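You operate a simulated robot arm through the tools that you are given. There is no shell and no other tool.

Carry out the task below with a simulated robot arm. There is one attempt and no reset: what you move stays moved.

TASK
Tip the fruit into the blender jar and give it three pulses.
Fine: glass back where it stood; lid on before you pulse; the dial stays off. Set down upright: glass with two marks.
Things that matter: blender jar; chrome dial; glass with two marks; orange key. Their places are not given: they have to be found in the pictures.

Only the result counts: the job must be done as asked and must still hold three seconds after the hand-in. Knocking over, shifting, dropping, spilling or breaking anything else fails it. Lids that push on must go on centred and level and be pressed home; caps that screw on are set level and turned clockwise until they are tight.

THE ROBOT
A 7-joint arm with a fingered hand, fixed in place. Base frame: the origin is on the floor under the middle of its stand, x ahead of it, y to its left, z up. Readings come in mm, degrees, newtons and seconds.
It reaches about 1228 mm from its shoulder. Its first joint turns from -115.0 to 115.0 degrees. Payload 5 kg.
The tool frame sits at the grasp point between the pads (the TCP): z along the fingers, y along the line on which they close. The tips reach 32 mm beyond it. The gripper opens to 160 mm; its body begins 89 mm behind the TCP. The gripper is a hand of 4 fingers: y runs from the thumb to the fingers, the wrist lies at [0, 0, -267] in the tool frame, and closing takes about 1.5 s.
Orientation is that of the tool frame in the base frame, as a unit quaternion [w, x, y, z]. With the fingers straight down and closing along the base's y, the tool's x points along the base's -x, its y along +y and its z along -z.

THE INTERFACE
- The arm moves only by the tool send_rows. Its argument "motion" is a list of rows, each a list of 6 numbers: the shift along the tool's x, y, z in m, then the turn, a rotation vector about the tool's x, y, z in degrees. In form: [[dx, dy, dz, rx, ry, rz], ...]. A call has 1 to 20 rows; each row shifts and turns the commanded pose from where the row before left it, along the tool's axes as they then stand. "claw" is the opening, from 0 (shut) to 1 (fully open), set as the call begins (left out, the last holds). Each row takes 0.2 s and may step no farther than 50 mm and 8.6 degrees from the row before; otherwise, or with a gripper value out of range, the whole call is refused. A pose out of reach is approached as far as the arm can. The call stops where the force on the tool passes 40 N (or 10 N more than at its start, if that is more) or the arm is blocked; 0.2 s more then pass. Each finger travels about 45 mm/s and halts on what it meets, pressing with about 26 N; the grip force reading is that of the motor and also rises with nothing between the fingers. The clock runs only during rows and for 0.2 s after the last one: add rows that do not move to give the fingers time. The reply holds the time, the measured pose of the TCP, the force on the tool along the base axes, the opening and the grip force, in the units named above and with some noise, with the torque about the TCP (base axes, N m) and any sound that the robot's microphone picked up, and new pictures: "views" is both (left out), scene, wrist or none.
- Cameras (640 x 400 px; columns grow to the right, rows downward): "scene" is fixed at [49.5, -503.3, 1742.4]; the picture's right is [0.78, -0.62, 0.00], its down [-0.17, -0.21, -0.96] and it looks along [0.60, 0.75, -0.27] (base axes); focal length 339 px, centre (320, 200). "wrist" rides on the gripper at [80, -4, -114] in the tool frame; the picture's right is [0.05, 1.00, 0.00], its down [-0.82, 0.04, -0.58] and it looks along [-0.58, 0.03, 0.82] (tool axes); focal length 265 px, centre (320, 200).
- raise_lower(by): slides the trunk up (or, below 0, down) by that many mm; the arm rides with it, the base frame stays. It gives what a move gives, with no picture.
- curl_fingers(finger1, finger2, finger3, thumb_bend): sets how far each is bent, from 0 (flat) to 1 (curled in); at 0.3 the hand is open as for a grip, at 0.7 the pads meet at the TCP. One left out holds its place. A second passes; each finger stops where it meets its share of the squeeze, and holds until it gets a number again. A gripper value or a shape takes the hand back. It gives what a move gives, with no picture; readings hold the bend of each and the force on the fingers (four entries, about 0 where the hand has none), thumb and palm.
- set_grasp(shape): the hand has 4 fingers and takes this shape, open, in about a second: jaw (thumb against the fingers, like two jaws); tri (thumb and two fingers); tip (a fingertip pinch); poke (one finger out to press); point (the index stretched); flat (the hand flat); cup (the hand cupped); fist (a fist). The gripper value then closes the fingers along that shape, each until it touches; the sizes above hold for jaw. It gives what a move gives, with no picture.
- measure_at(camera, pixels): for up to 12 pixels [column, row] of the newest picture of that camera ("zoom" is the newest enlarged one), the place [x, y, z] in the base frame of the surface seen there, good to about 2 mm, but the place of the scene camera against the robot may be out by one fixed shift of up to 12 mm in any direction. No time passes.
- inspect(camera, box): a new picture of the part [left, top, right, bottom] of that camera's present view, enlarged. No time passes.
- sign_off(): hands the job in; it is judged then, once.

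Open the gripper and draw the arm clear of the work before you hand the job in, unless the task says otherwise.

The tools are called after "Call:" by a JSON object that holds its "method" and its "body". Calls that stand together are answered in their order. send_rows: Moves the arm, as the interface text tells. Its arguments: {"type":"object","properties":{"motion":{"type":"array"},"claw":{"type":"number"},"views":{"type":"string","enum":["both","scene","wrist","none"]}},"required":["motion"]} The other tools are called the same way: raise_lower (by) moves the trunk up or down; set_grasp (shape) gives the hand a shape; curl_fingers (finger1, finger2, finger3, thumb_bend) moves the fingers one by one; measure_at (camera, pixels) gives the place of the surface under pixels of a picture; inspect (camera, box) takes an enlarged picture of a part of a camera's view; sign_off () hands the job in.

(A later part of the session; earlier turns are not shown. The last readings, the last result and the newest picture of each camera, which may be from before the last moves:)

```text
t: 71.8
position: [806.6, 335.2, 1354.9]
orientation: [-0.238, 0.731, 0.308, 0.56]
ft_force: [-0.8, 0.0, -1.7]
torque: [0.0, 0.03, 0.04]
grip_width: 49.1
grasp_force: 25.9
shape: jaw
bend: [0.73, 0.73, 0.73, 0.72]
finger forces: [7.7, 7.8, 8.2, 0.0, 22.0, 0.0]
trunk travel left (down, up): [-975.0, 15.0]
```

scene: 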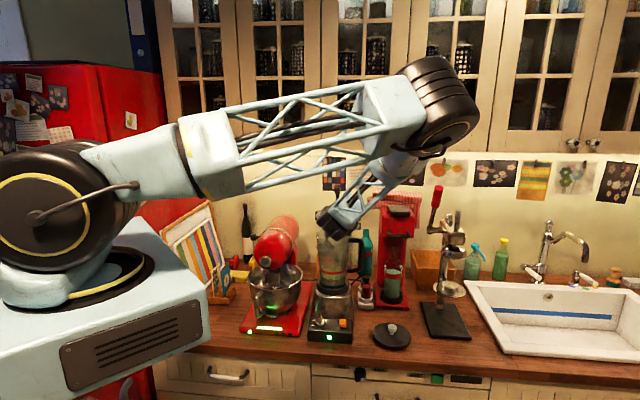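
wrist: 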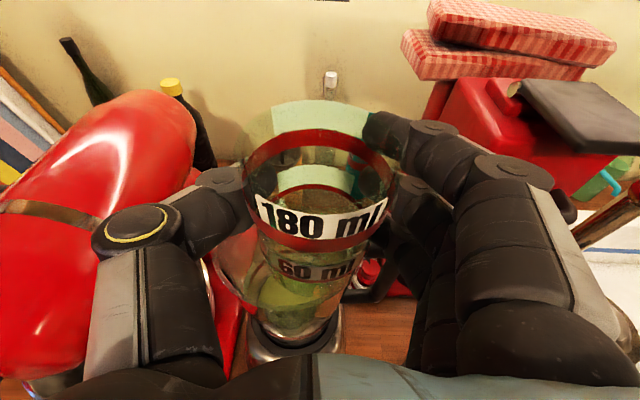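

Orientation is back to upright exactly. I raise the empty glass to z≈1391 and carry it back along the counter.

Call:
{"method": "send_rows", "body": {"motion": [[0.0087, 0, -0.0023, 0, 0, 0], [0.0087, 0, -0.0023, 0, 0, 0], [0.0087, 0, -0.0023, 0, 0, 0], [0.0087, 0, -0.0023, 0, 0, 0]], "views": "none"}}

Call:
{"method": "send_rows", "body": {"motion": [[-0.0008, -0.008, -0.0031, 0, 0, 0], [-0.0008, -0.016, -0.0031, 0, 0, 0], [-0.0008, -0.024, -0.0031, 0, 0, 0], [-0.0008, -0.029, -0.0031, 0, 0, 0], [-0.0008, -0.029, -0.0031, 0, 0, 0], [-0.0008, -0.029, -0.0031, 0, 0, 0], [-0.0008, -0.029, -0.0031, 0, 0, 0], [-0.0008, -0.029, -0.0031, 0, 0, 0], [-0.0008, -0.029, -0.0031, 0, 0, 0], [-0.0008, -0.029, -0.0031, 0, 0, 0], [-0.0008, -0.029, -0.0031, 0, 0, 0], [-0.0008, -0.029, -0.0031, 0, 0, 0], [-0.0008, -0.029, -0.0031, 0, 0, 0], [-0.0008, -0.029, -0.0031, 0, 0, 0], [-0.0008, -0.029, -0.0031, 0, 0, 0], [-0.0008, -0.029, -0.0031, 0, 0, 0], [-0.0008, -0.029, -0.0031, 0, 0, 0], [-0.0008, -0.024, -0.0031, 0, 0, 0], [-0.0008, -0.016, -0.0031, 0, 0, 0], [-0.0008, -0.008, -0.0031, 0, 0, 0]], "views": "both"}}

```text
t: 72.8
position: [805.5, 336.9, 1390.7]
orientation: [-0.236, 0.732, 0.308, 0.56]
ft_force: [0.0, -0.1, -1.8]
torque: [-0.04, 0.0, -0.04]
grip_width: 49.4
grasp_force: 26.3
shape: jaw
bend: [0.73, 0.73, 0.73, 0.72]
finger forces: [7.7, 7.9, 8.1, 0.0, 22.1, 0.1]
trunk travel left (down, up): [-975.0, 15.0]
```

```text
t: 77.0
position: [401.5, 642.3, 1391.6]
orientation: [-0.237, 0.732, 0.309, 0.559]
ft_force: [-0.7, 0.0, -2.1]
torque: [0.0, 0.03, 0.01]
grip_width: 49.1
grasp_force: 26.1
shape: jaw
bend: [0.73, 0.73, 0.73, 0.72]
finger forces: [7.6, 7.7, 8.1, 0.0, 22.1, 0.1]
trunk travel left (down, up): [-975.0, 15.0]
```

scene: 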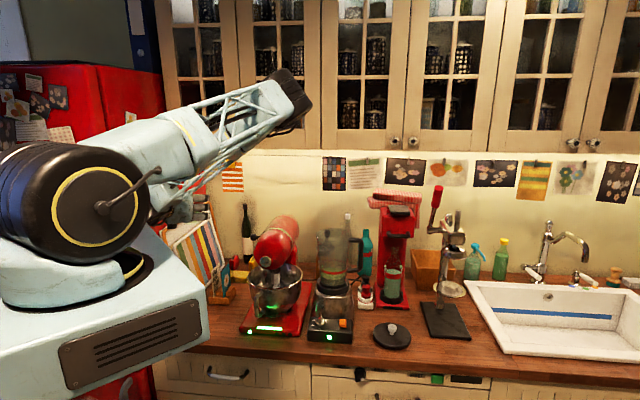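
wrist: 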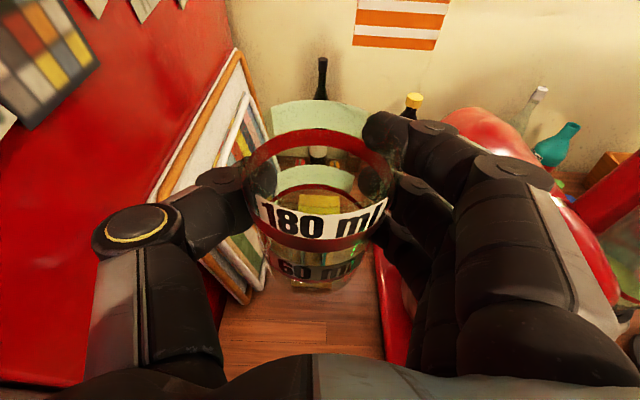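

Back above the glass's spot. Before lowering with the trunk I check where the elbow is now (scene (285,95)) so nothing strikes the mixer on the way down.

Call:
{"method": "measure_at", "body": {"camera": "scene", "pixels": [[285, 95], [300, 100], [270, 120], [255, 140], [230, 155], [195, 190], [180, 210], [295, 120]]}}

Call:
{"method": "send_rows", "body": {"motion": [[0, 0, 0, 0, 0, 0], [0, 0, 0, 0, 0, 0]], "views": "none"}}

```text
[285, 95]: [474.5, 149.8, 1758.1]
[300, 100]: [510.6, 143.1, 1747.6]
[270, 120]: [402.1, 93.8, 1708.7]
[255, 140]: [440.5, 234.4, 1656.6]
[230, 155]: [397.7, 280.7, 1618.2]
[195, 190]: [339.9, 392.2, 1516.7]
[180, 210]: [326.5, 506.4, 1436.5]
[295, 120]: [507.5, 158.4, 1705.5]
```

```text
t: 77.6
position: [402.1, 642.7, 1391.9]
orientation: [-0.237, 0.732, 0.309, 0.559]
ft_force: [-0.5, 0.8, -2.8]
torque: [0.0, -0.03, -0.03]
grip_width: 48.8
grasp_force: 25.7
shape: jaw
bend: [0.73, 0.73, 0.73, 0.72]
finger forces: [7.7, 7.7, 8.1, 0.0, 22.0, 0.0]
trunk travel left (down, up): [-975.0, 15.0]
```

The elbow would come down in front of the counter edge, clear of the mixer. I correct 1.5 mm sideways and lower the trunk by 400 mm, leaving the glass about 16 mm above the counter.

Call:
{"method": "send_rows", "body": {"motion": [[-0.0004, 0.0016, -0.0013, 0, 0, 0], [0, 0, 0, 0, 0, 0]], "views": "none"}}

Call:
{"method": "raise_lower", "body": {"by": -400}}

Call:
{"method": "send_rows", "body": {"motion": [[0, 0, 0, 0, 0, 0], [0, 0, 0, 0, 0, 0]], "views": "both"}}

```text
t: 78.2
position: [402.0, 640.3, 1392.0]
orientation: [-0.236, 0.732, 0.309, 0.559]
ft_force: [-0.1, 0.3, -0.8]
torque: [-0.03, 0.03, 0.01]
grip_width: 48.9
grasp_force: 26.4
shape: jaw
bend: [0.73, 0.73, 0.73, 0.72]
finger forces: [7.8, 7.8, 8.2, 0.0, 22.0, 0.0]
trunk travel left (down, up): [-975.0, 15.0]
```

```text
t: 82.0
position: [401.3, 639.8, 990.8]
orientation: [-0.236, 0.732, 0.308, 0.559]
ft_force: [0.7, -0.1, -1.8]
torque: [0.02, 0.01, -0.02]
grip_width: 49.2
grasp_force: 26.3
shape: jaw
bend: [0.73, 0.73, 0.73, 0.72]
finger forces: [7.7, 7.8, 8.1, 0.0, 22.0, 0.0]
trunk travel left (down, up): [-575.0, 415.0]
```

```text
t: 82.6
position: [402.7, 640.3, 990.6]
orientation: [-0.236, 0.732, 0.308, 0.56]
ft_force: [0.6, 0.0, -2.6]
torque: [-0.02, 0.04, -0.02]
grip_width: 48.9
grasp_force: 26.3
shape: jaw
bend: [0.73, 0.73, 0.73, 0.72]
finger forces: [7.7, 7.8, 8.2, 0.1, 22.0, 0.0]
trunk travel left (down, up): [-575.0, 415.0]
```

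scene: 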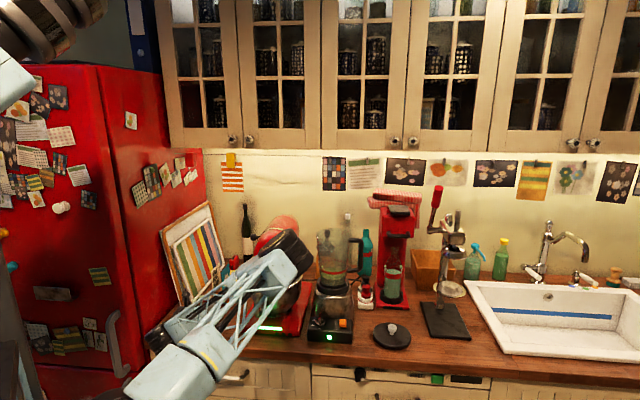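
wrist: 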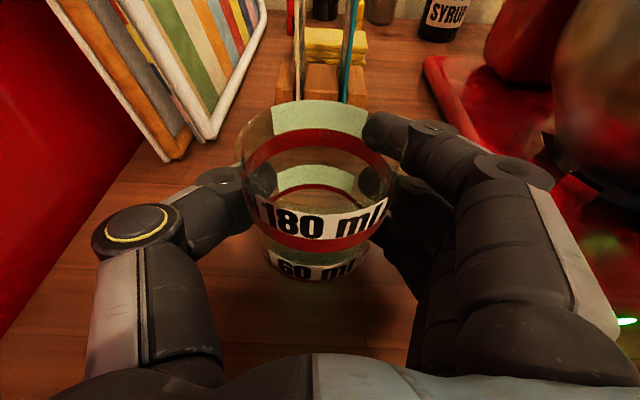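

The glass hangs over its old spot (402.7, 640.3) at z=990.6. I lower it gently 12 mm and then millimetre by millimetre, watching the force.

Call:
{"method": "send_rows", "body": {"motion": [[-0.0029, 0, 0.0008, 0, 0, 0], [-0.0029, 0, 0.0008, 0, 0, 0], [-0.0029, 0, 0.0008, 0, 0, 0], [-0.0029, 0, 0.0008, 0, 0, 0], [0, 0, 0, 0, 0, 0]], "views": "none"}}

Call:
{"method": "send_rows", "body": {"motion": [[-0.00097, 0, 0.00026, 0, 0, 0], [-0.00097, 0, 0.00026, 0, 0, 0], [0, 0, 0, 0, 0, 0]], "views": "wrist"}}

```text
t: 83.8
position: [403.1, 639.5, 979.8]
orientation: [-0.237, 0.732, 0.309, 0.559]
ft_force: [-0.9, -0.3, -1.7]
torque: [0.02, 0.01, -0.03]
grip_width: 48.9
grasp_force: 25.9
shape: jaw
bend: [0.73, 0.73, 0.73, 0.72]
finger forces: [7.7, 7.8, 8.0, 0.0, 22.0, 0.1]
trunk travel left (down, up): [-575.0, 415.0]
```

```text
t: 84.6
position: [402.4, 638.7, 977.0]
orientation: [-0.236, 0.733, 0.308, 0.559]
ft_force: [0.6, -0.4, -1.7]
torque: [0.0, 0.0, -0.01]
grip_width: 48.9
grasp_force: 25.9
shape: jaw
bend: [0.73, 0.73, 0.73, 0.72]
finger forces: [7.7, 7.7, 8.1, 0.0, 22.1, 0.0]
trunk travel left (down, up): [-575.0, 415.0]
```

wrist: 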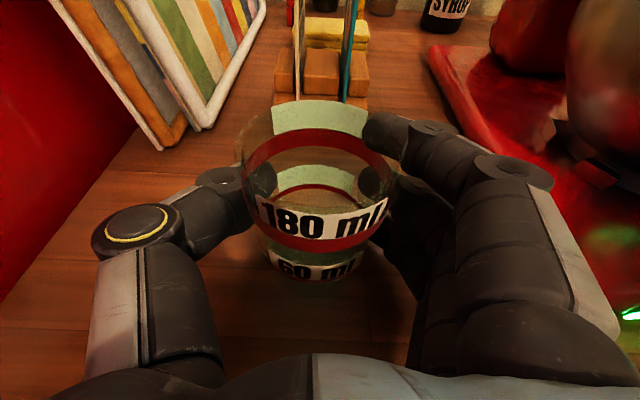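

No contact yet at z=977 (grasp was at 975.0). I shift 1 mm left and lower two more millimetres in half-steps.

Call:
{"method": "send_rows", "body": {"motion": [[-0.0005, -0.001, 0.00013, 0, 0, 0], [-0.0005, 0, 0.00013, 0, 0, 0], [0, 0, 0, 0, 0, 0]], "views": "none"}}

Call:
{"method": "send_rows", "body": {"motion": [[-0.0005, 0, 0.00013, 0, 0, 0], [-0.0005, 0, 0.00013, 0, 0, 0], [0, 0, 0, 0, 0, 0]], "views": "none"}}

```text
t: 85.4
position: [400.6, 640.1, 976.2]
orientation: [-0.237, 0.732, 0.309, 0.559]
ft_force: [-1.1, 0.5, -2.0]
torque: [0.03, 0.02, 0.03]
grip_width: 48.7
grasp_force: 26.2
shape: jaw
bend: [0.73, 0.73, 0.73, 0.72]
finger forces: [7.6, 7.7, 8.2, 0.0, 21.9, 0.1]
trunk travel left (down, up): [-575.0, 415.0]
```

```text
t: 86.2
position: [401.1, 639.9, 976.2]
orientation: [-0.237, 0.731, 0.309, 0.56]
ft_force: [0.0, 1.7, 3.9]
torque: [-0.01, -0.15, 0.02]
grip_width: 48.7
grasp_force: 26.1
shape: jaw
bend: [0.73, 0.73, 0.73, 0.72]
finger forces: [7.6, 7.7, 8.5, 0.0, 22.7, 0.0]
trunk travel left (down, up): [-575.0, 415.0]
```

The force has turned to +3.9 N upward: the glass stands on the counter. I open the hand fully with still rows.

Call:
{"method": "send_rows", "body": {"motion": [[0, 0, 0, 0, 0, 0], [0, 0, 0, 0, 0, 0], [0, 0, 0, 0, 0, 0], [0, 0, 0, 0, 0, 0], [0, 0, 0, 0, 0, 0], [0, 0, 0, 0, 0, 0], [0, 0, 0, 0, 0, 0], [0, 0, 0, 0, 0, 0]], "claw": 1, "views": "both"}}

Call:
{"method": "inspect", "body": {"camera": "wrist", "box": [220, 80, 430, 300]}}

```text
t: 88.0
position: [402.0, 640.2, 976.2]
orientation: [-0.237, 0.732, 0.309, 0.559]
ft_force: [0.1, -0.2, -0.4]
torque: [0.01, 0.0, 0.0]
grip_width: 160.3
grasp_force: 0.0
shape: jaw
bend: [0.3, 0.3, 0.3, 0.3]
finger forces: [0.0, 0.1, 0.0, 0.0, 0.0, 0.0]
trunk travel left (down, up): [-575.0, 415.0]
```

scene: 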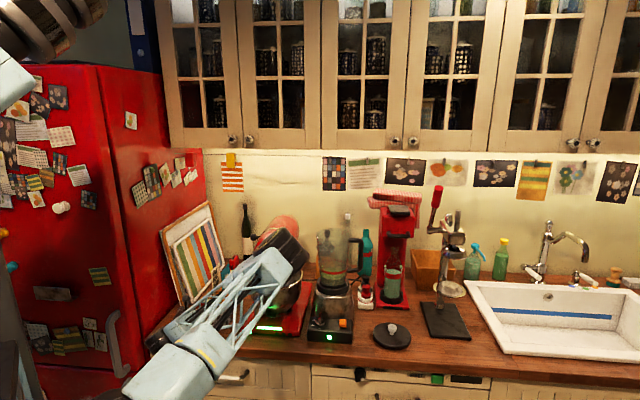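
wrist: 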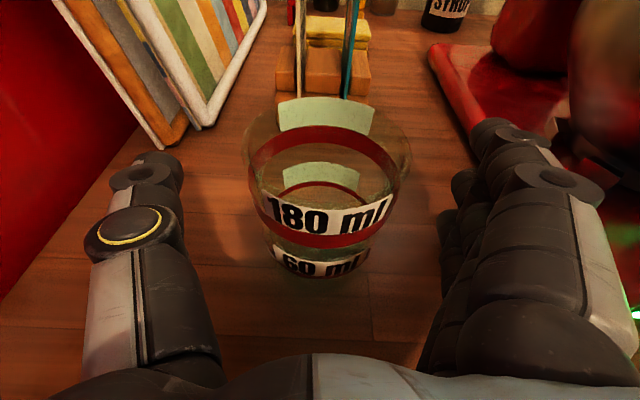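

```text
1.82 times, centred on (325, 190) of wrist
```

zoom: 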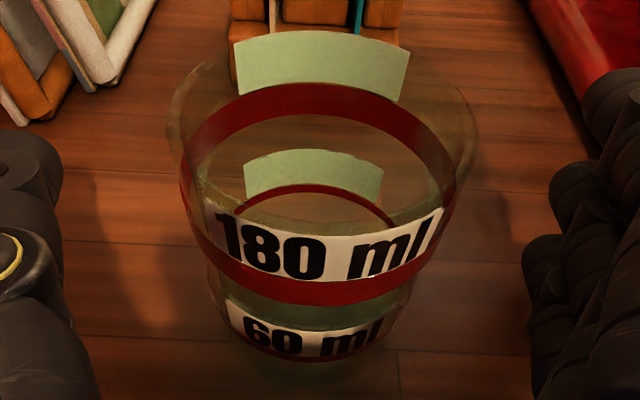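

The glass stands upright in its old place. I withdraw straight up with the trunk (open fingers either side of it), 415 mm.

Call:
{"method": "raise_lower", "body": {"by": 415}}

Call:
{"method": "send_rows", "body": {"motion": [[0, 0, 0, 0, 0, 0]], "views": "both"}}

```text
refused: 415 is not a number from -400 to 400
```

```text
t: 88.4
position: [402.2, 639.8, 976.6]
orientation: [-0.237, 0.732, 0.309, 0.559]
ft_force: [-0.2, 0.4, 0.5]
torque: [0.0, 0.01, -0.04]
grip_width: 159.9
grasp_force: 0.0
shape: jaw
bend: [0.3, 0.3, 0.3, 0.3]
finger forces: [0.0, 0.0, 0.0, 0.0, 0.1, 0.1]
trunk travel left (down, up): [-575.0, 415.0]
```

scene: 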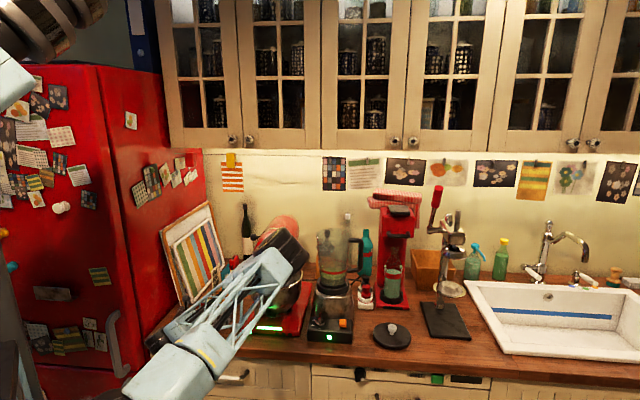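
wrist: 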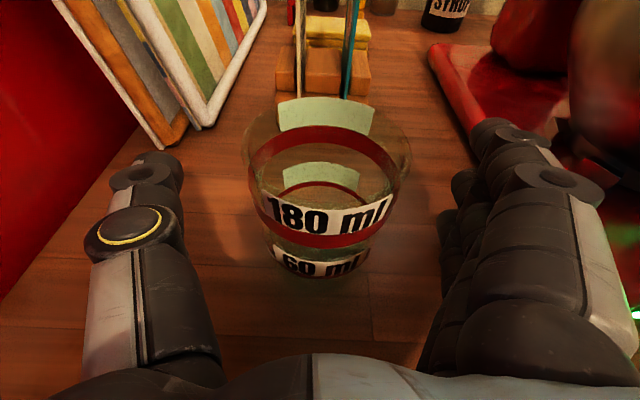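

The limit is 400 mm per call, so I raise the trunk by 400.

Call:
{"method": "raise_lower", "body": {"by": 400}}

Call:
{"method": "send_rows", "body": {"motion": [[0, 0, 0, 0, 0, 0]], "views": "both"}}

```text
t: 92.3
position: [401.3, 640.6, 1375.1]
orientation: [-0.236, 0.732, 0.308, 0.56]
ft_force: [-0.2, 0.0, -0.3]
torque: [0.0, 0.05, 0.0]
grip_width: 160.1
grasp_force: 0.0
shape: jaw
bend: [0.3, 0.3, 0.3, 0.3]
finger forces: [0.1, 0.1, 0.1, 0.0, 0.0, 0.1]
trunk travel left (down, up): [-975.0, 15.0]
```

```text
t: 92.7
position: [401.3, 640.2, 1375.8]
orientation: [-0.237, 0.732, 0.309, 0.559]
ft_force: [0.6, -0.4, 1.0]
torque: [-0.01, 0.02, -0.01]
grip_width: 160.1
grasp_force: 0.2
shape: jaw
bend: [0.3, 0.3, 0.3, 0.3]
finger forces: [0.0, 0.0, 0.0, 0.0, 0.0, 0.0]
trunk travel left (down, up): [-975.0, 15.0]
```

scene: 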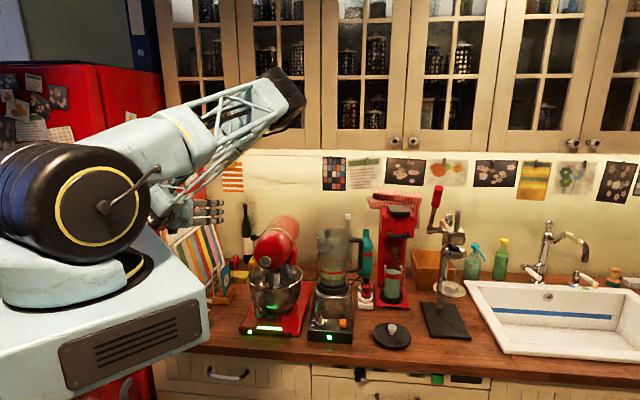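
wrist: 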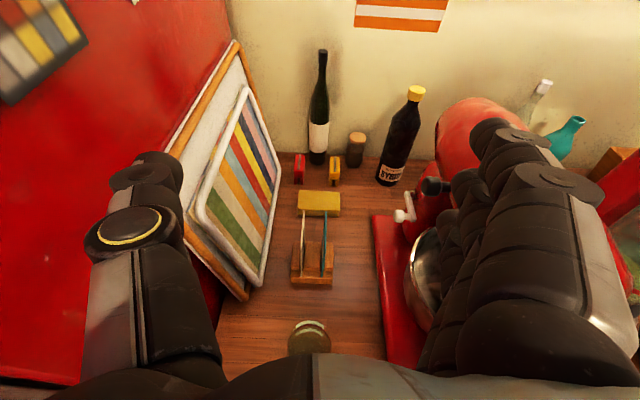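

The glass stands safely below (wrist (308,337)). I swing the open hand over to the lid, high above everything, turning it to point straight down.

Call:
{"method": "send_rows", "body": {"motion": [[0, 0.0346, 0, 0, -3.75, 0], [0, 0.0346, 0, 0, -3.75, 0], [0, 0.0346, 0, 0, -3.75, 0], [0, 0.0346, 0, 0, -3.75, 0], [0, 0.0346, 0, 0, -3.75, 0], [0, 0.0346, 0, 0, -3.75, 0], [0, 0.0346, 0, 0, -3.75, 0], [0, 0.0346, 0, 0, -3.75, 0], [0, 0.0346, 0, 0, -3.75, 0], [0, 0.0346, 0, 0, -3.75, 0], [0, 0.0346, 0, 0, -3.75, 0], [0, 0.0346, 0, 0, -3.75, 0], [0, 0.0346, 0, 0, -3.75, 0], [0, 0.0346, 0, 0, -3.75, 0], [0, 0.0346, 0, 0, -3.75, 0], [0, 0.0346, 0, 0, -3.75, 0], [0, 0.0346, 0, 0, -3.75, 0], [0, 0.0346, 0, 0, -3.75, 0], [0, 0.0346, 0, 0, -3.75, 0], [0, 0.0346, 0, 0, -3.75, 0]], "views": "both"}}

```text
t: 96.9
position: [899.6, 156.2, 1371.7]
orientation: [0.0, 0.922, 0.388, -0.004]
ft_force: [-0.3, 0.2, -0.2]
torque: [-0.01, 0.09, 0.0]
grip_width: 159.9
grasp_force: 0.1
shape: jaw
bend: [0.3, 0.3, 0.3, 0.3]
finger forces: [0.0, 0.0, 0.0, 0.0, 0.0, 0.0]
trunk travel left (down, up): [-975.0, 15.0]
```

scene: 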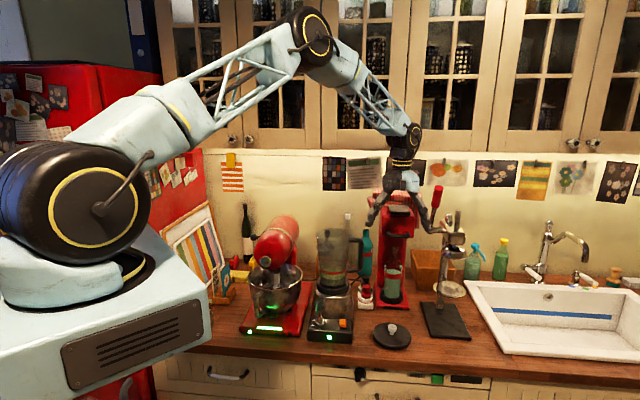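
wrist: 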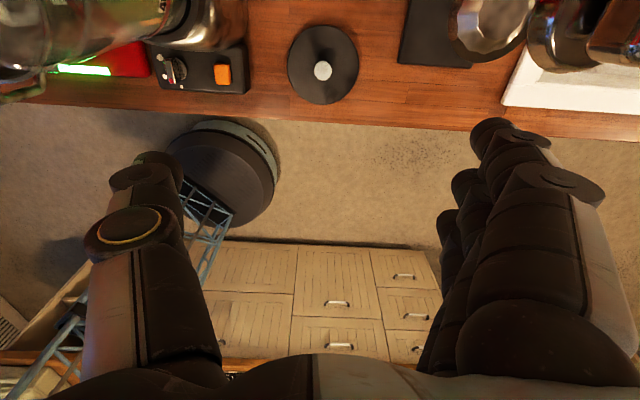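

The hand points straight down above the lid, seen at wrist (323,65). I enlarge and measure the lid and its knob, and the coffee grinder/juicer stand nearby for clearance.

Call:
{"method": "inspect", "body": {"camera": "wrist", "box": [270, 10, 380, 120]}}

Call:
{"method": "measure_at", "body": {"camera": "wrist", "pixels": [[323, 70], [315, 70], [331, 70], [323, 62], [323, 79], [290, 64], [356, 64], [323, 27], [323, 100], [222, 75], [222, 65], [172, 70]]}}

Call:
{"method": "measure_at", "body": {"camera": "scene", "pixels": [[438, 188], [455, 225], [470, 225], [445, 292], [445, 225], [398, 190], [410, 200], [440, 320], [458, 240], [425, 305]]}}

```text
3.64 times, centred on (325, 65) of wrist
```

zoom: 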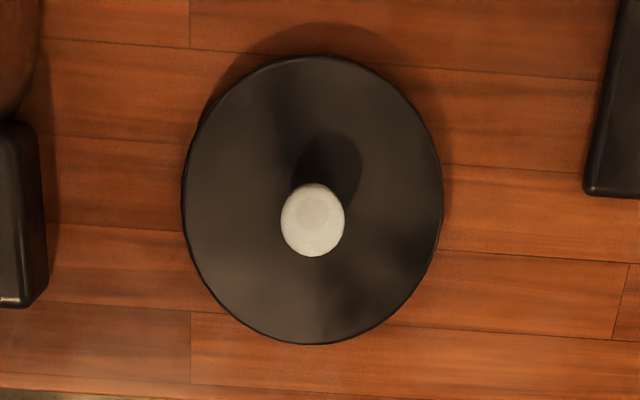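

```text
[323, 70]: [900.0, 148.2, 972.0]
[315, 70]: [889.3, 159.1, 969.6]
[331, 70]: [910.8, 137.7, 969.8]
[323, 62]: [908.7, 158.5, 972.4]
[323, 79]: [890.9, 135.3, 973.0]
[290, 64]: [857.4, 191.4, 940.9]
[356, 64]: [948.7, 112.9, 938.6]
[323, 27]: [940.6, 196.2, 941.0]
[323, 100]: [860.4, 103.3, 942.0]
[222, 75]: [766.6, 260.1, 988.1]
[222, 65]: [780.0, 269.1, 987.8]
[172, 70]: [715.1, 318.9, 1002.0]
```

```text
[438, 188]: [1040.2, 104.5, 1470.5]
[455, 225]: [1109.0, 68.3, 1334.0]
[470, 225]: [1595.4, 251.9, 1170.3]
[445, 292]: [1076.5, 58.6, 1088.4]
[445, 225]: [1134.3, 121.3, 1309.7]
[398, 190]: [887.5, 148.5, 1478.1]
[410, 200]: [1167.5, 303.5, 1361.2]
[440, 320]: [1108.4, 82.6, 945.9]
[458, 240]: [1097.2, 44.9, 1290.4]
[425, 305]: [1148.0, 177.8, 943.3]
```

Knob: centre about (900,148), diameter ≈30 mm, top z=972; lid top 941, lid diameter ≈123 mm, matching the jar's rim. I try the tri shape here in free air and look at it.

Call:
{"method": "set_grasp", "body": {"shape": "tri"}}

Call:
{"method": "send_rows", "body": {"motion": [[0, 0, 0, 0, 0, 0]], "views": "both"}}

Call:
{"method": "inspect", "body": {"camera": "scene", "box": [350, 120, 450, 240]}}

```text
t: 97.8
position: [897.2, 156.1, 1371.4]
orientation: [0.0, 0.921, 0.39, -0.001]
ft_force: [-0.5, 0.2, -0.3]
torque: [-0.02, 0.04, 0.01]
grip_width: 160.1
grasp_force: 0.0
shape: tri
bend: [0.3, 0.3, 0.01, 0.3]
finger forces: [0.1, 0.1, 0.0, 0.1, 0.1, 0.0]
trunk travel left (down, up): [-975.0, 15.0]
```

```text
t: 98.2
position: [897.1, 156.7, 1372.5]
orientation: [0.001, 0.921, 0.389, -0.002]
ft_force: [0.7, 0.2, 0.3]
torque: [0.0, -0.01, 0.02]
grip_width: 160.2
grasp_force: 0.0
shape: tri
bend: [0.3, 0.3, 0.01, 0.3]
finger forces: [0.0, 0.1, 0.0, 0.0, 0.0, 0.0]
trunk travel left (down, up): [-975.0, 15.0]
```

scene: 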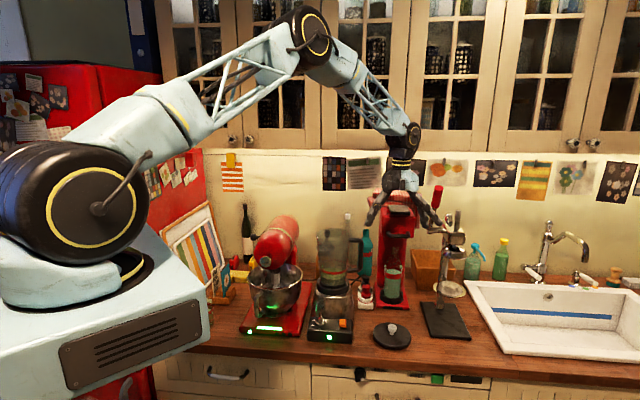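
wrist: 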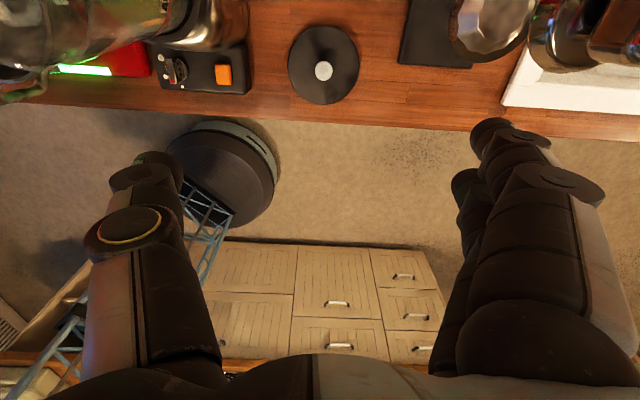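

```text
3.33 times, centred on (400, 180) of scene
```

zoom: 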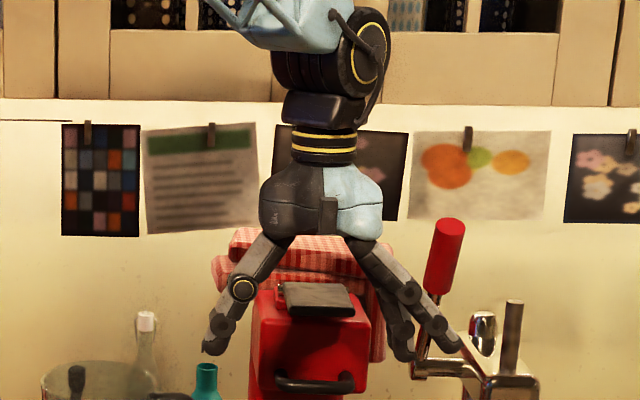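

In tri the third finger is stretched flat and the thumb works against fingers 1 and 2. I close it in the air to see where the tips meet.

Call:
{"method": "send_rows", "body": {"motion": [[0, 0, 0, 0, 0, 0], [0, 0, 0, 0, 0, 0], [0, 0, 0, 0, 0, 0], [0, 0, 0, 0, 0, 0], [0, 0, 0, 0, 0, 0], [0, 0, 0, 0, 0, 0], [0, 0, 0, 0, 0, 0], [0, 0, 0, 0, 0, 0], [0, 0, 0, 0, 0, 0], [0, 0, 0, 0, 0, 0]], "claw": 0.2, "views": "both"}}

Call:
{"method": "inspect", "body": {"camera": "scene", "box": [360, 150, 440, 240]}}

```text
t: 100.4
position: [897.8, 156.7, 1371.1]
orientation: [0.001, 0.921, 0.389, -0.002]
ft_force: [0.6, 0.4, 0.2]
torque: [0.01, 0.01, 0.02]
grip_width: 32.6
grasp_force: 0.0
shape: tri
bend: [0.73, 0.73, 0.01, 0.7]
finger forces: [0.1, 0.0, 0.0, 0.0, 0.1, 0.0]
trunk travel left (down, up): [-975.0, 15.0]
```

scene: 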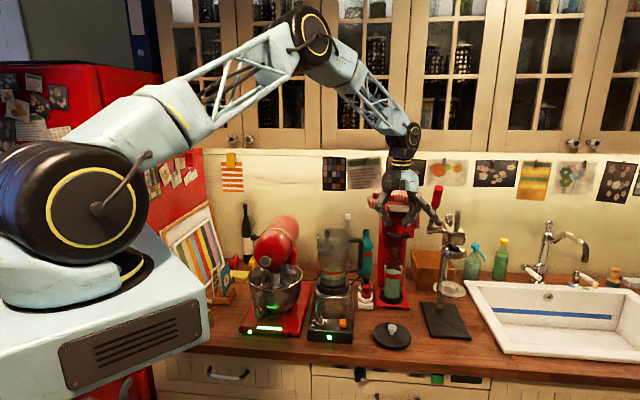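
wrist: 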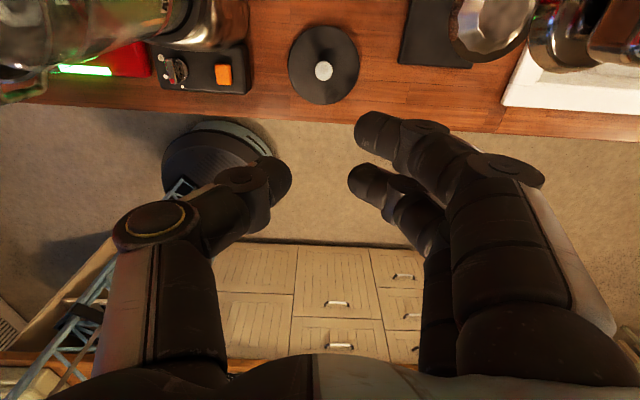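

```text
4.44 times, centred on (400, 195) of scene
```

zoom: 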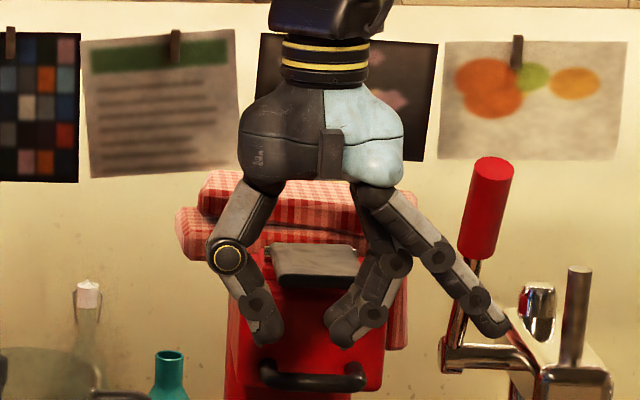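

At this setting the gap is 32 mm, thumb opposite finger 2. I measure the fingertips against the TCP (z=1371) to know how far they reach.

Call:
{"method": "measure_at", "body": {"camera": "wrist", "pixels": [[285, 180], [280, 165], [268, 190], [285, 200], [358, 180], [352, 175], [365, 195], [362, 130], [372, 118], [358, 140], [385, 190], [250, 180]]}}

Call:
{"method": "measure_at", "body": {"camera": "zoom", "pixels": [[265, 335], [260, 315], [340, 335], [375, 315], [345, 305], [495, 328], [255, 305], [330, 320]]}}

```text
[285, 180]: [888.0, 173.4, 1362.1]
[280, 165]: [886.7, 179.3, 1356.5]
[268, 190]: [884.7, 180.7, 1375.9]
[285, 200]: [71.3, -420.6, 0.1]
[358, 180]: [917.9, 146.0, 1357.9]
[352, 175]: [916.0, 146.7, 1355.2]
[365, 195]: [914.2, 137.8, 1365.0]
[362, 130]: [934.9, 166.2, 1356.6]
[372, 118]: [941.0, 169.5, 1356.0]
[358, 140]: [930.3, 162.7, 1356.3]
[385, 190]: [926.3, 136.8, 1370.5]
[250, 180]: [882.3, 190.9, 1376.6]
```

```text
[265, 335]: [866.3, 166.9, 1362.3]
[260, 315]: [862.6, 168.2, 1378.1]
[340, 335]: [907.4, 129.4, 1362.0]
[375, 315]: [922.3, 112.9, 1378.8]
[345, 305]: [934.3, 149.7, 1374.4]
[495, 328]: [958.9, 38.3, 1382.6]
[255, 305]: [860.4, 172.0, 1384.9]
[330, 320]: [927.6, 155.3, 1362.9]
```

Closed like this the tips reach only about 20 mm below the TCP. I try the "tip" shape too, since only thumb and finger 2 would meet a 30 mm knob.

Call:
{"method": "set_grasp", "body": {"shape": "tip"}}

Call:
{"method": "send_rows", "body": {"motion": [[0, 0, 0, 0, 0, 0], [0, 0, 0, 0, 0, 0], [0, 0, 0, 0, 0, 0], [0, 0, 0, 0, 0, 0], [0, 0, 0, 0, 0, 0], [0, 0, 0, 0, 0, 0], [0, 0, 0, 0, 0, 0], [0, 0, 0, 0, 0, 0]], "claw": 0.3, "views": "both"}}

Call:
{"method": "inspect", "body": {"camera": "scene", "box": [360, 150, 440, 240]}}

```text
t: 101.3
position: [898.1, 156.7, 1372.9]
orientation: [-0.001, 0.922, 0.388, -0.002]
ft_force: [-0.8, 0.0, 0.5]
torque: [0.01, 0.01, 0.03]
grip_width: 160.0
grasp_force: 0.0
shape: tip
bend: [0.01, 0.3, 0.01, 0.3]
finger forces: [0.0, 0.0, 0.0, 0.0, 0.0, 0.0]
trunk travel left (down, up): [-975.0, 15.0]
```

```text
t: 103.1
position: [898.4, 156.8, 1371.4]
orientation: [0.0, 0.921, 0.389, -0.002]
ft_force: [-0.4, 0.2, -0.4]
torque: [-0.03, 0.01, -0.01]
grip_width: 48.5
grasp_force: 0.0
shape: tip
bend: [0.01, 0.73, 0.01, 0.7]
finger forces: [0.0, 0.1, 0.1, 0.1, 0.0, 0.0]
trunk travel left (down, up): [-975.0, 15.0]
```

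scene: 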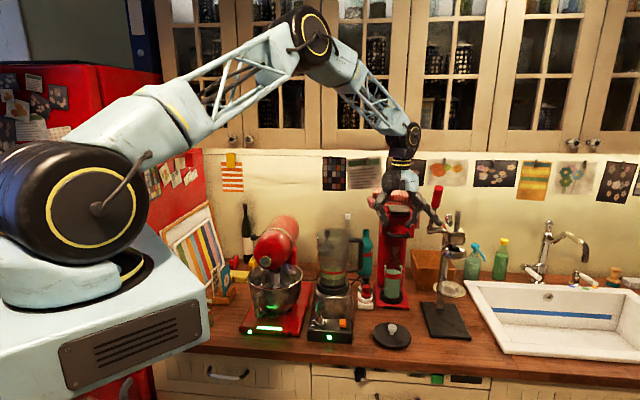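
wrist: 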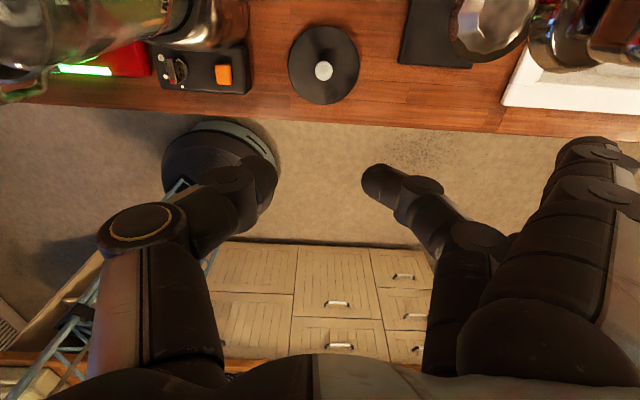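

```text
4.44 times, centred on (400, 195) of scene
```

zoom: 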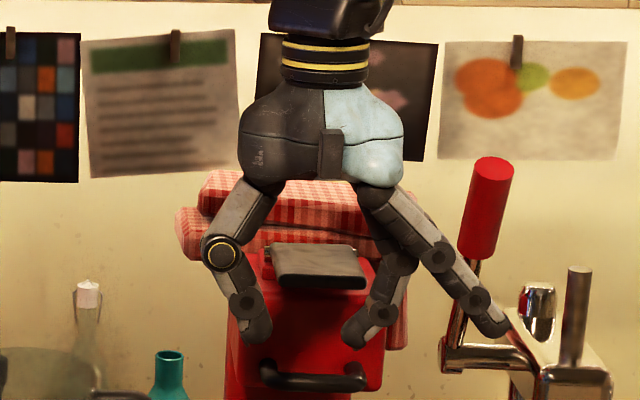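

"tip" pinches with thumb and finger 2 and stretches the other two outward to the right, near the juicer's lever. I measure that lever's parts to be sure of the clearance before descending.

Call:
{"method": "measure_at", "body": {"camera": "zoom", "pixels": [[485, 200], [478, 260], [466, 290], [452, 335], [447, 355], [480, 358], [515, 355], [495, 328], [470, 298], [440, 258], [535, 310], [585, 290]]}}

Call:
{"method": "measure_at", "body": {"camera": "wrist", "pixels": [[600, 20], [560, 50], [595, 180], [590, 150], [620, 155], [440, 45], [480, 30], [400, 55], [470, 65], [630, 175]]}}

```text
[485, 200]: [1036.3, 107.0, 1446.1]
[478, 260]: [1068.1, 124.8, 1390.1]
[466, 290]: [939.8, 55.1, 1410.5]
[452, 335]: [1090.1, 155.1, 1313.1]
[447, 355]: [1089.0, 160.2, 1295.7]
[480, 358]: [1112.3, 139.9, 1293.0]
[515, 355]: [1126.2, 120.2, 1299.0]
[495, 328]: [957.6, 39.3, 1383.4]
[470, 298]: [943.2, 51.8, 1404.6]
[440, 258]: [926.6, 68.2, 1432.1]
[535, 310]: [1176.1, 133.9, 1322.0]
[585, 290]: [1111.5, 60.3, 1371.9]
```

```text
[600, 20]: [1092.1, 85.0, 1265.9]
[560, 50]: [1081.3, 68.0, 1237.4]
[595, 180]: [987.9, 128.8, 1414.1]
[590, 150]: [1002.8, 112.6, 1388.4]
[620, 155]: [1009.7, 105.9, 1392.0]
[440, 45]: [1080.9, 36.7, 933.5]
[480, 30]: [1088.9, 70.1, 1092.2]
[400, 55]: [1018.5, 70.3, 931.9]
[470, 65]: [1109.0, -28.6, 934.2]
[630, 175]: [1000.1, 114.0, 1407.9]
```

Clearances to the juicer are small on that side, so I turn the hand 45° about its axis; the stretched fingers then point toward the counter's free front edge. I also centre over the knob (900,148).

Call:
{"method": "send_rows", "body": {"motion": [[-0.0044, 0.007, 0, 0, 0, 7.5], [0, 0, 0, 0, 0, 7.5], [0, 0, 0, 0, 0, 7.5], [0, 0, 0, 0, 0, 7.5], [0, 0, 0, 0, 0, 7.5], [0, 0, 0, 0, 0, 7.5], [0, 0, 0, 0, 0, 0]], "views": "wrist"}}

```text
t: 104.7
position: [899.7, 150.1, 1374.4]
orientation: [0.001, 1.0, 0.006, -0.001]
ft_force: [-0.5, -0.4, 1.2]
torque: [0.0, -0.04, 0.03]
grip_width: 48.4
grasp_force: 0.0
shape: tip
bend: [0.01, 0.73, 0.01, 0.7]
finger forces: [0.0, 0.0, 0.1, 0.0, 0.0, 0.0]
trunk travel left (down, up): [-975.0, 15.0]
```

wrist: 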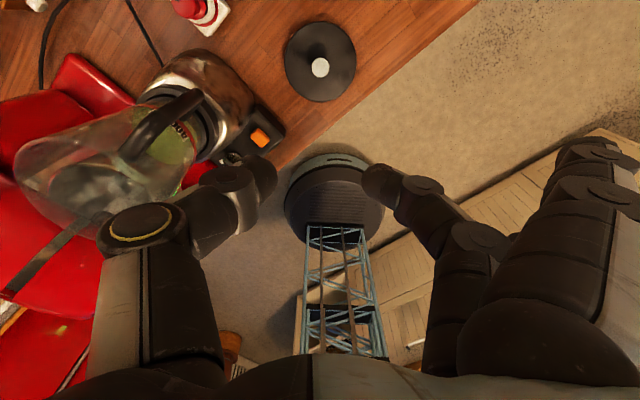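

The hand now has x forward and the stretched fingers toward -y. I re-measure the knob at wrist (320,67) and then descend to z≈1090.

Call:
{"method": "measure_at", "body": {"camera": "wrist", "pixels": [[320, 67], [311, 67], [329, 67], [320, 58], [320, 76], [286, 62], [354, 62], [320, 24], [320, 99]]}}

Call:
{"method": "send_rows", "body": {"motion": [[0, 0.0005, 0.0285, 0, 0, 0], [0, 0.0005, 0.0285, 0, 0, 0], [0, 0, 0.0285, 0, 0, 0], [0, 0, 0.0285, 0, 0, 0], [0, 0, 0.0285, 0, 0, 0], [0, 0, 0.0285, 0, 0, 0], [0, 0, 0.0285, 0, 0, 0], [0, 0, 0.0285, 0, 0, 0], [0, 0, 0.0285, 0, 0, 0], [0, 0, 0.0285, 0, 0, 0]], "views": "both"}}

```text
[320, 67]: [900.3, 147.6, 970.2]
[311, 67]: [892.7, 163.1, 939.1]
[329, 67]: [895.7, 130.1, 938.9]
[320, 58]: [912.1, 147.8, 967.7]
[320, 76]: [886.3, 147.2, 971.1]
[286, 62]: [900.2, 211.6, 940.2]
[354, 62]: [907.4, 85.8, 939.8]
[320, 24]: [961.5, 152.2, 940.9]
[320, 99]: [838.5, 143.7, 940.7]
```

```text
t: 106.9
position: [900.2, 150.2, 1089.7]
orientation: [0.001, 1.0, 0.007, 0.0]
ft_force: [-0.4, 0.4, 0.7]
torque: [-0.01, 0.03, 0.01]
grip_width: 48.4
grasp_force: 0.1
shape: tip
bend: [0.01, 0.73, 0.01, 0.7]
finger forces: [0.1, 0.0, 0.0, 0.0, 0.0, 0.0]
trunk travel left (down, up): [-975.0, 15.0]
```

scene: 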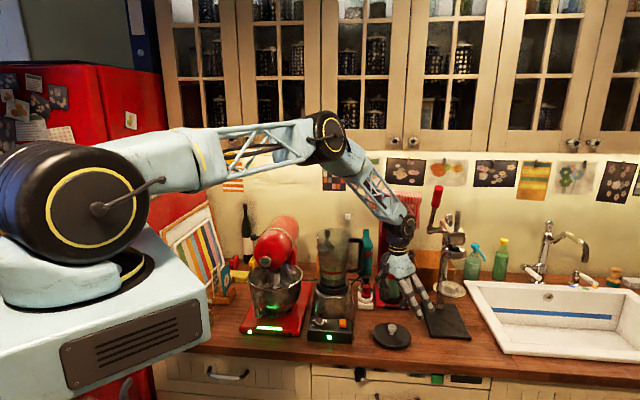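
wrist: 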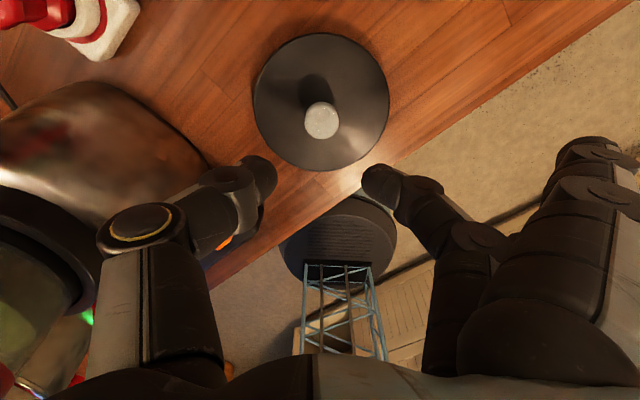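

The lid's centre is (900,148.5), radius 62. I look closely at the knob's shape from here.

Call:
{"method": "inspect", "body": {"camera": "wrist", "box": [240, 20, 400, 180]}}

Call:
{"method": "inspect", "body": {"camera": "scene", "box": [362, 300, 422, 360]}}

```text
2.50 times, centred on (320, 100) of wrist
```

zoom: 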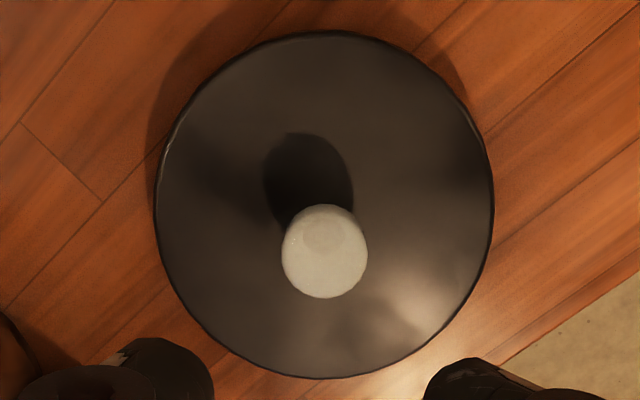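

```text
6.67 times, centred on (392, 330) of scene
```

zoom: 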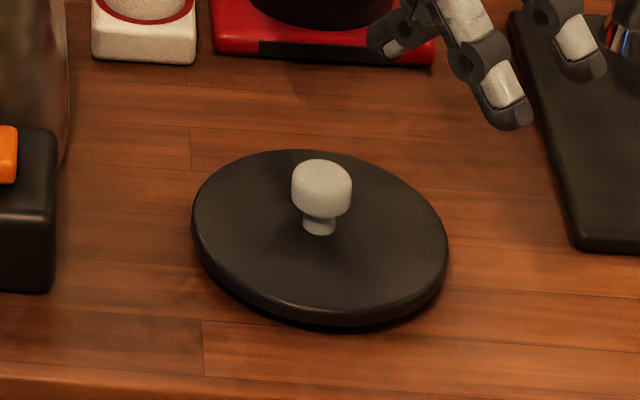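

The knob is a mushroom: cap about 30 mm wide over a narrower stem. I descend to z≈1000 (tips at about 980, just above the knob) and look again.

Call:
{"method": "send_rows", "body": {"motion": [[0, 0.0003, 0.018, 0, 0, 0], [0, 0.0003, 0.018, 0, 0, 0], [0, 0.0003, 0.018, 0, 0, 0], [0, 0.0003, 0.018, 0, 0, 0], [0, 0.0003, 0.016, 0, 0, 0], [0, 0, 0, 0, 0, 0]], "views": "both"}}

Call:
{"method": "inspect", "body": {"camera": "scene", "box": [352, 270, 442, 360]}}

```text
t: 108.3
position: [897.2, 146.7, 1003.8]
orientation: [0.001, 1.0, 0.007, -0.001]
ft_force: [0.9, 0.3, -0.1]
torque: [0.01, 0.02, 0.02]
grip_width: 48.4
grasp_force: 0.1
shape: tip
bend: [0.01, 0.73, 0.01, 0.7]
finger forces: [0.0, 0.0, 0.1, 0.1, 0.0, 0.1]
trunk travel left (down, up): [-975.0, 15.0]
```

scene: 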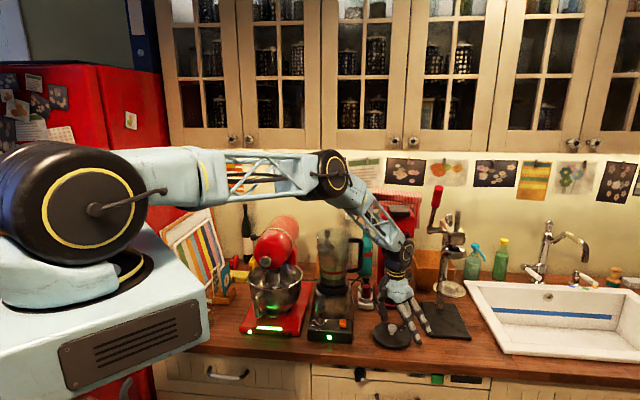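
wrist: 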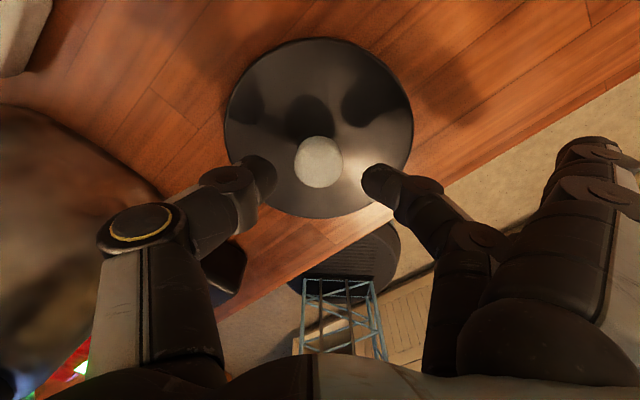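

```text
4.44 times, centred on (397, 315) of scene
```

zoom: 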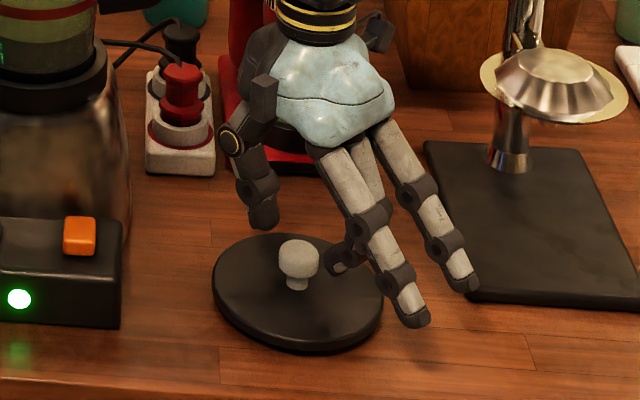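

Thumb tip and finger 2 stand either side of the knob. I measure all fingertips in this zoom for height clearance.

Call:
{"method": "measure_at", "body": {"camera": "zoom", "pixels": [[263, 222], [262, 210], [335, 265], [340, 250], [418, 320], [410, 300], [470, 284], [460, 270], [298, 258], [298, 285]]}}

Call:
{"method": "measure_at", "body": {"camera": "wrist", "pixels": [[268, 178], [255, 165], [262, 195], [372, 182], [380, 170], [368, 195], [318, 160], [297, 160], [341, 160], [318, 140], [318, 183]]}}

```text
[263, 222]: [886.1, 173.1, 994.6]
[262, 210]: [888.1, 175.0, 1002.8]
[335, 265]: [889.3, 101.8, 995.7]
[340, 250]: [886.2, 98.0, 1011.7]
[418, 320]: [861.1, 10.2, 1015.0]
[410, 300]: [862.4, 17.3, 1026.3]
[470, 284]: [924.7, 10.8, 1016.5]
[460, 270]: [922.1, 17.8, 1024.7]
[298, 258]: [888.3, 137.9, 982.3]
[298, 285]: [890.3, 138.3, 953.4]
```

```text
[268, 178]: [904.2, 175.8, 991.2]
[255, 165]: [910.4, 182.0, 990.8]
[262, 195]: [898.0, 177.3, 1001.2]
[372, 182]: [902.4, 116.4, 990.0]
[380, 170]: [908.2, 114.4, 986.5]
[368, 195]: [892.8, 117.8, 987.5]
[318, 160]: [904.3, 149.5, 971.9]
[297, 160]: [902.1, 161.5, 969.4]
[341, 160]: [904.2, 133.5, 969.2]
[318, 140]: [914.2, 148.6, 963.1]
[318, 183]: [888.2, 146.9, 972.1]
```

The tips straddle the knob symmetrically (y 174 and 120 around 147.5) and reach 19 mm below the TCP. I go down to z≈966, tips just above the lid's top (941).

Call:
{"method": "send_rows", "body": {"motion": [[0.0005, 0, 0.0095, 0, 0, 0], [0.0005, 0, 0.0095, 0, 0, 0], [0.0005, 0, 0.0095, 0, 0, 0], [0, 0, 0.009, 0, 0, 0], [0, 0, 0, 0, 0, 0]], "views": "both"}}

Call:
{"method": "inspect", "body": {"camera": "scene", "box": [352, 270, 442, 360]}}

```text
t: 109.5
position: [901.4, 149.6, 969.3]
orientation: [-0.001, 1.0, 0.007, 0.002]
ft_force: [1.9, 5.8, 36.5]
torque: [1.11, -0.07, 0.0]
grip_width: 36.3
grasp_force: 25.7
shape: tip
bend: [0.21, 0.75, 0.21, 0.72]
finger forces: [0.0, 21.3, 0.0, 0.0, 49.9, 0.0]
trunk travel left (down, up): [-975.0, 15.0]
```

scene: 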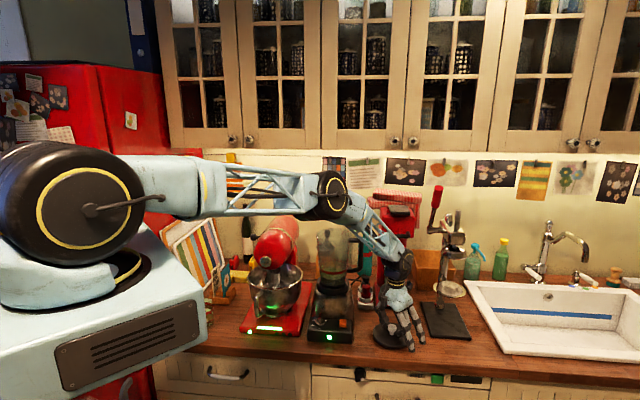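
wrist: 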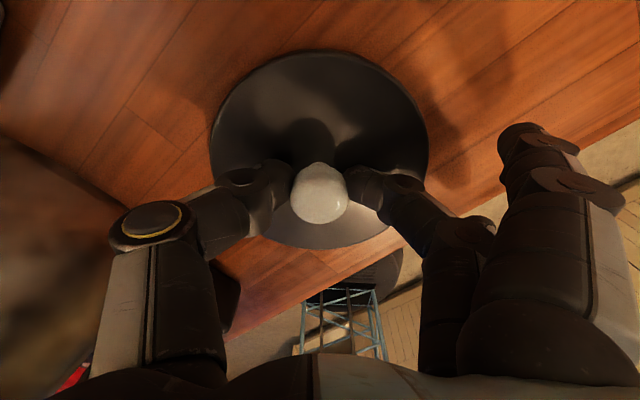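

```text
4.44 times, centred on (397, 315) of scene
```

zoom: 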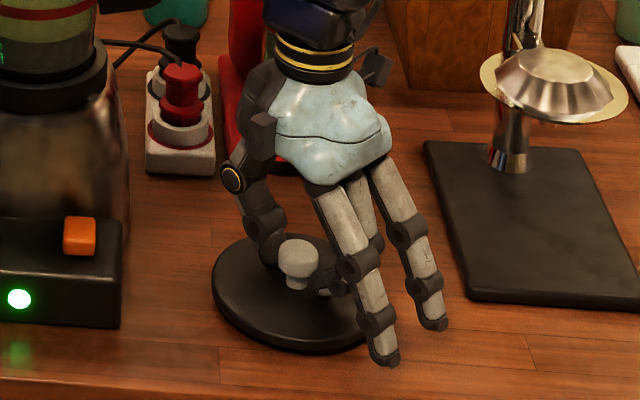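

The fingertips met the lid's top (36 N): they reach about 28 mm below the TCP. I raise 8 mm at once to take the load off.

Call:
{"method": "send_rows", "body": {"motion": [[0, 0, -0.004, 0, 0, 0], [0, 0, -0.004, 0, 0, 0], [0, 0, 0, 0, 0, 0]], "views": "wrist"}}

```text
t: 110.3
position: [897.9, 145.0, 970.6]
orientation: [0.001, 1.0, 0.006, -0.002]
ft_force: [0.1, 1.2, 5.7]
torque: [0.23, -0.09, 0.01]
grip_width: 33.1
grasp_force: 26.0
shape: tip
bend: [0.28, 0.75, 0.28, 0.72]
finger forces: [0.1, 20.4, 0.0, 0.0, 28.2, 0.1]
trunk travel left (down, up): [-975.0, 15.0]
```

wrist: 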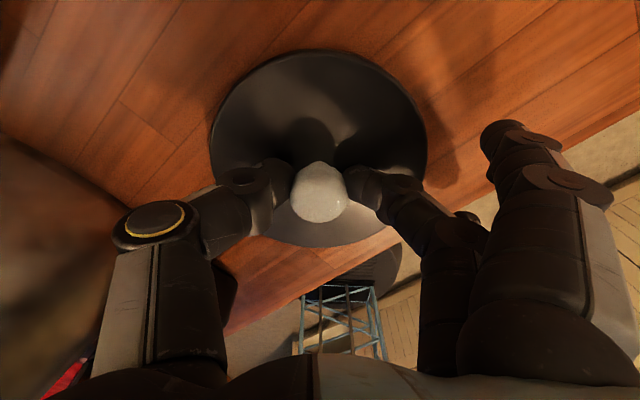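

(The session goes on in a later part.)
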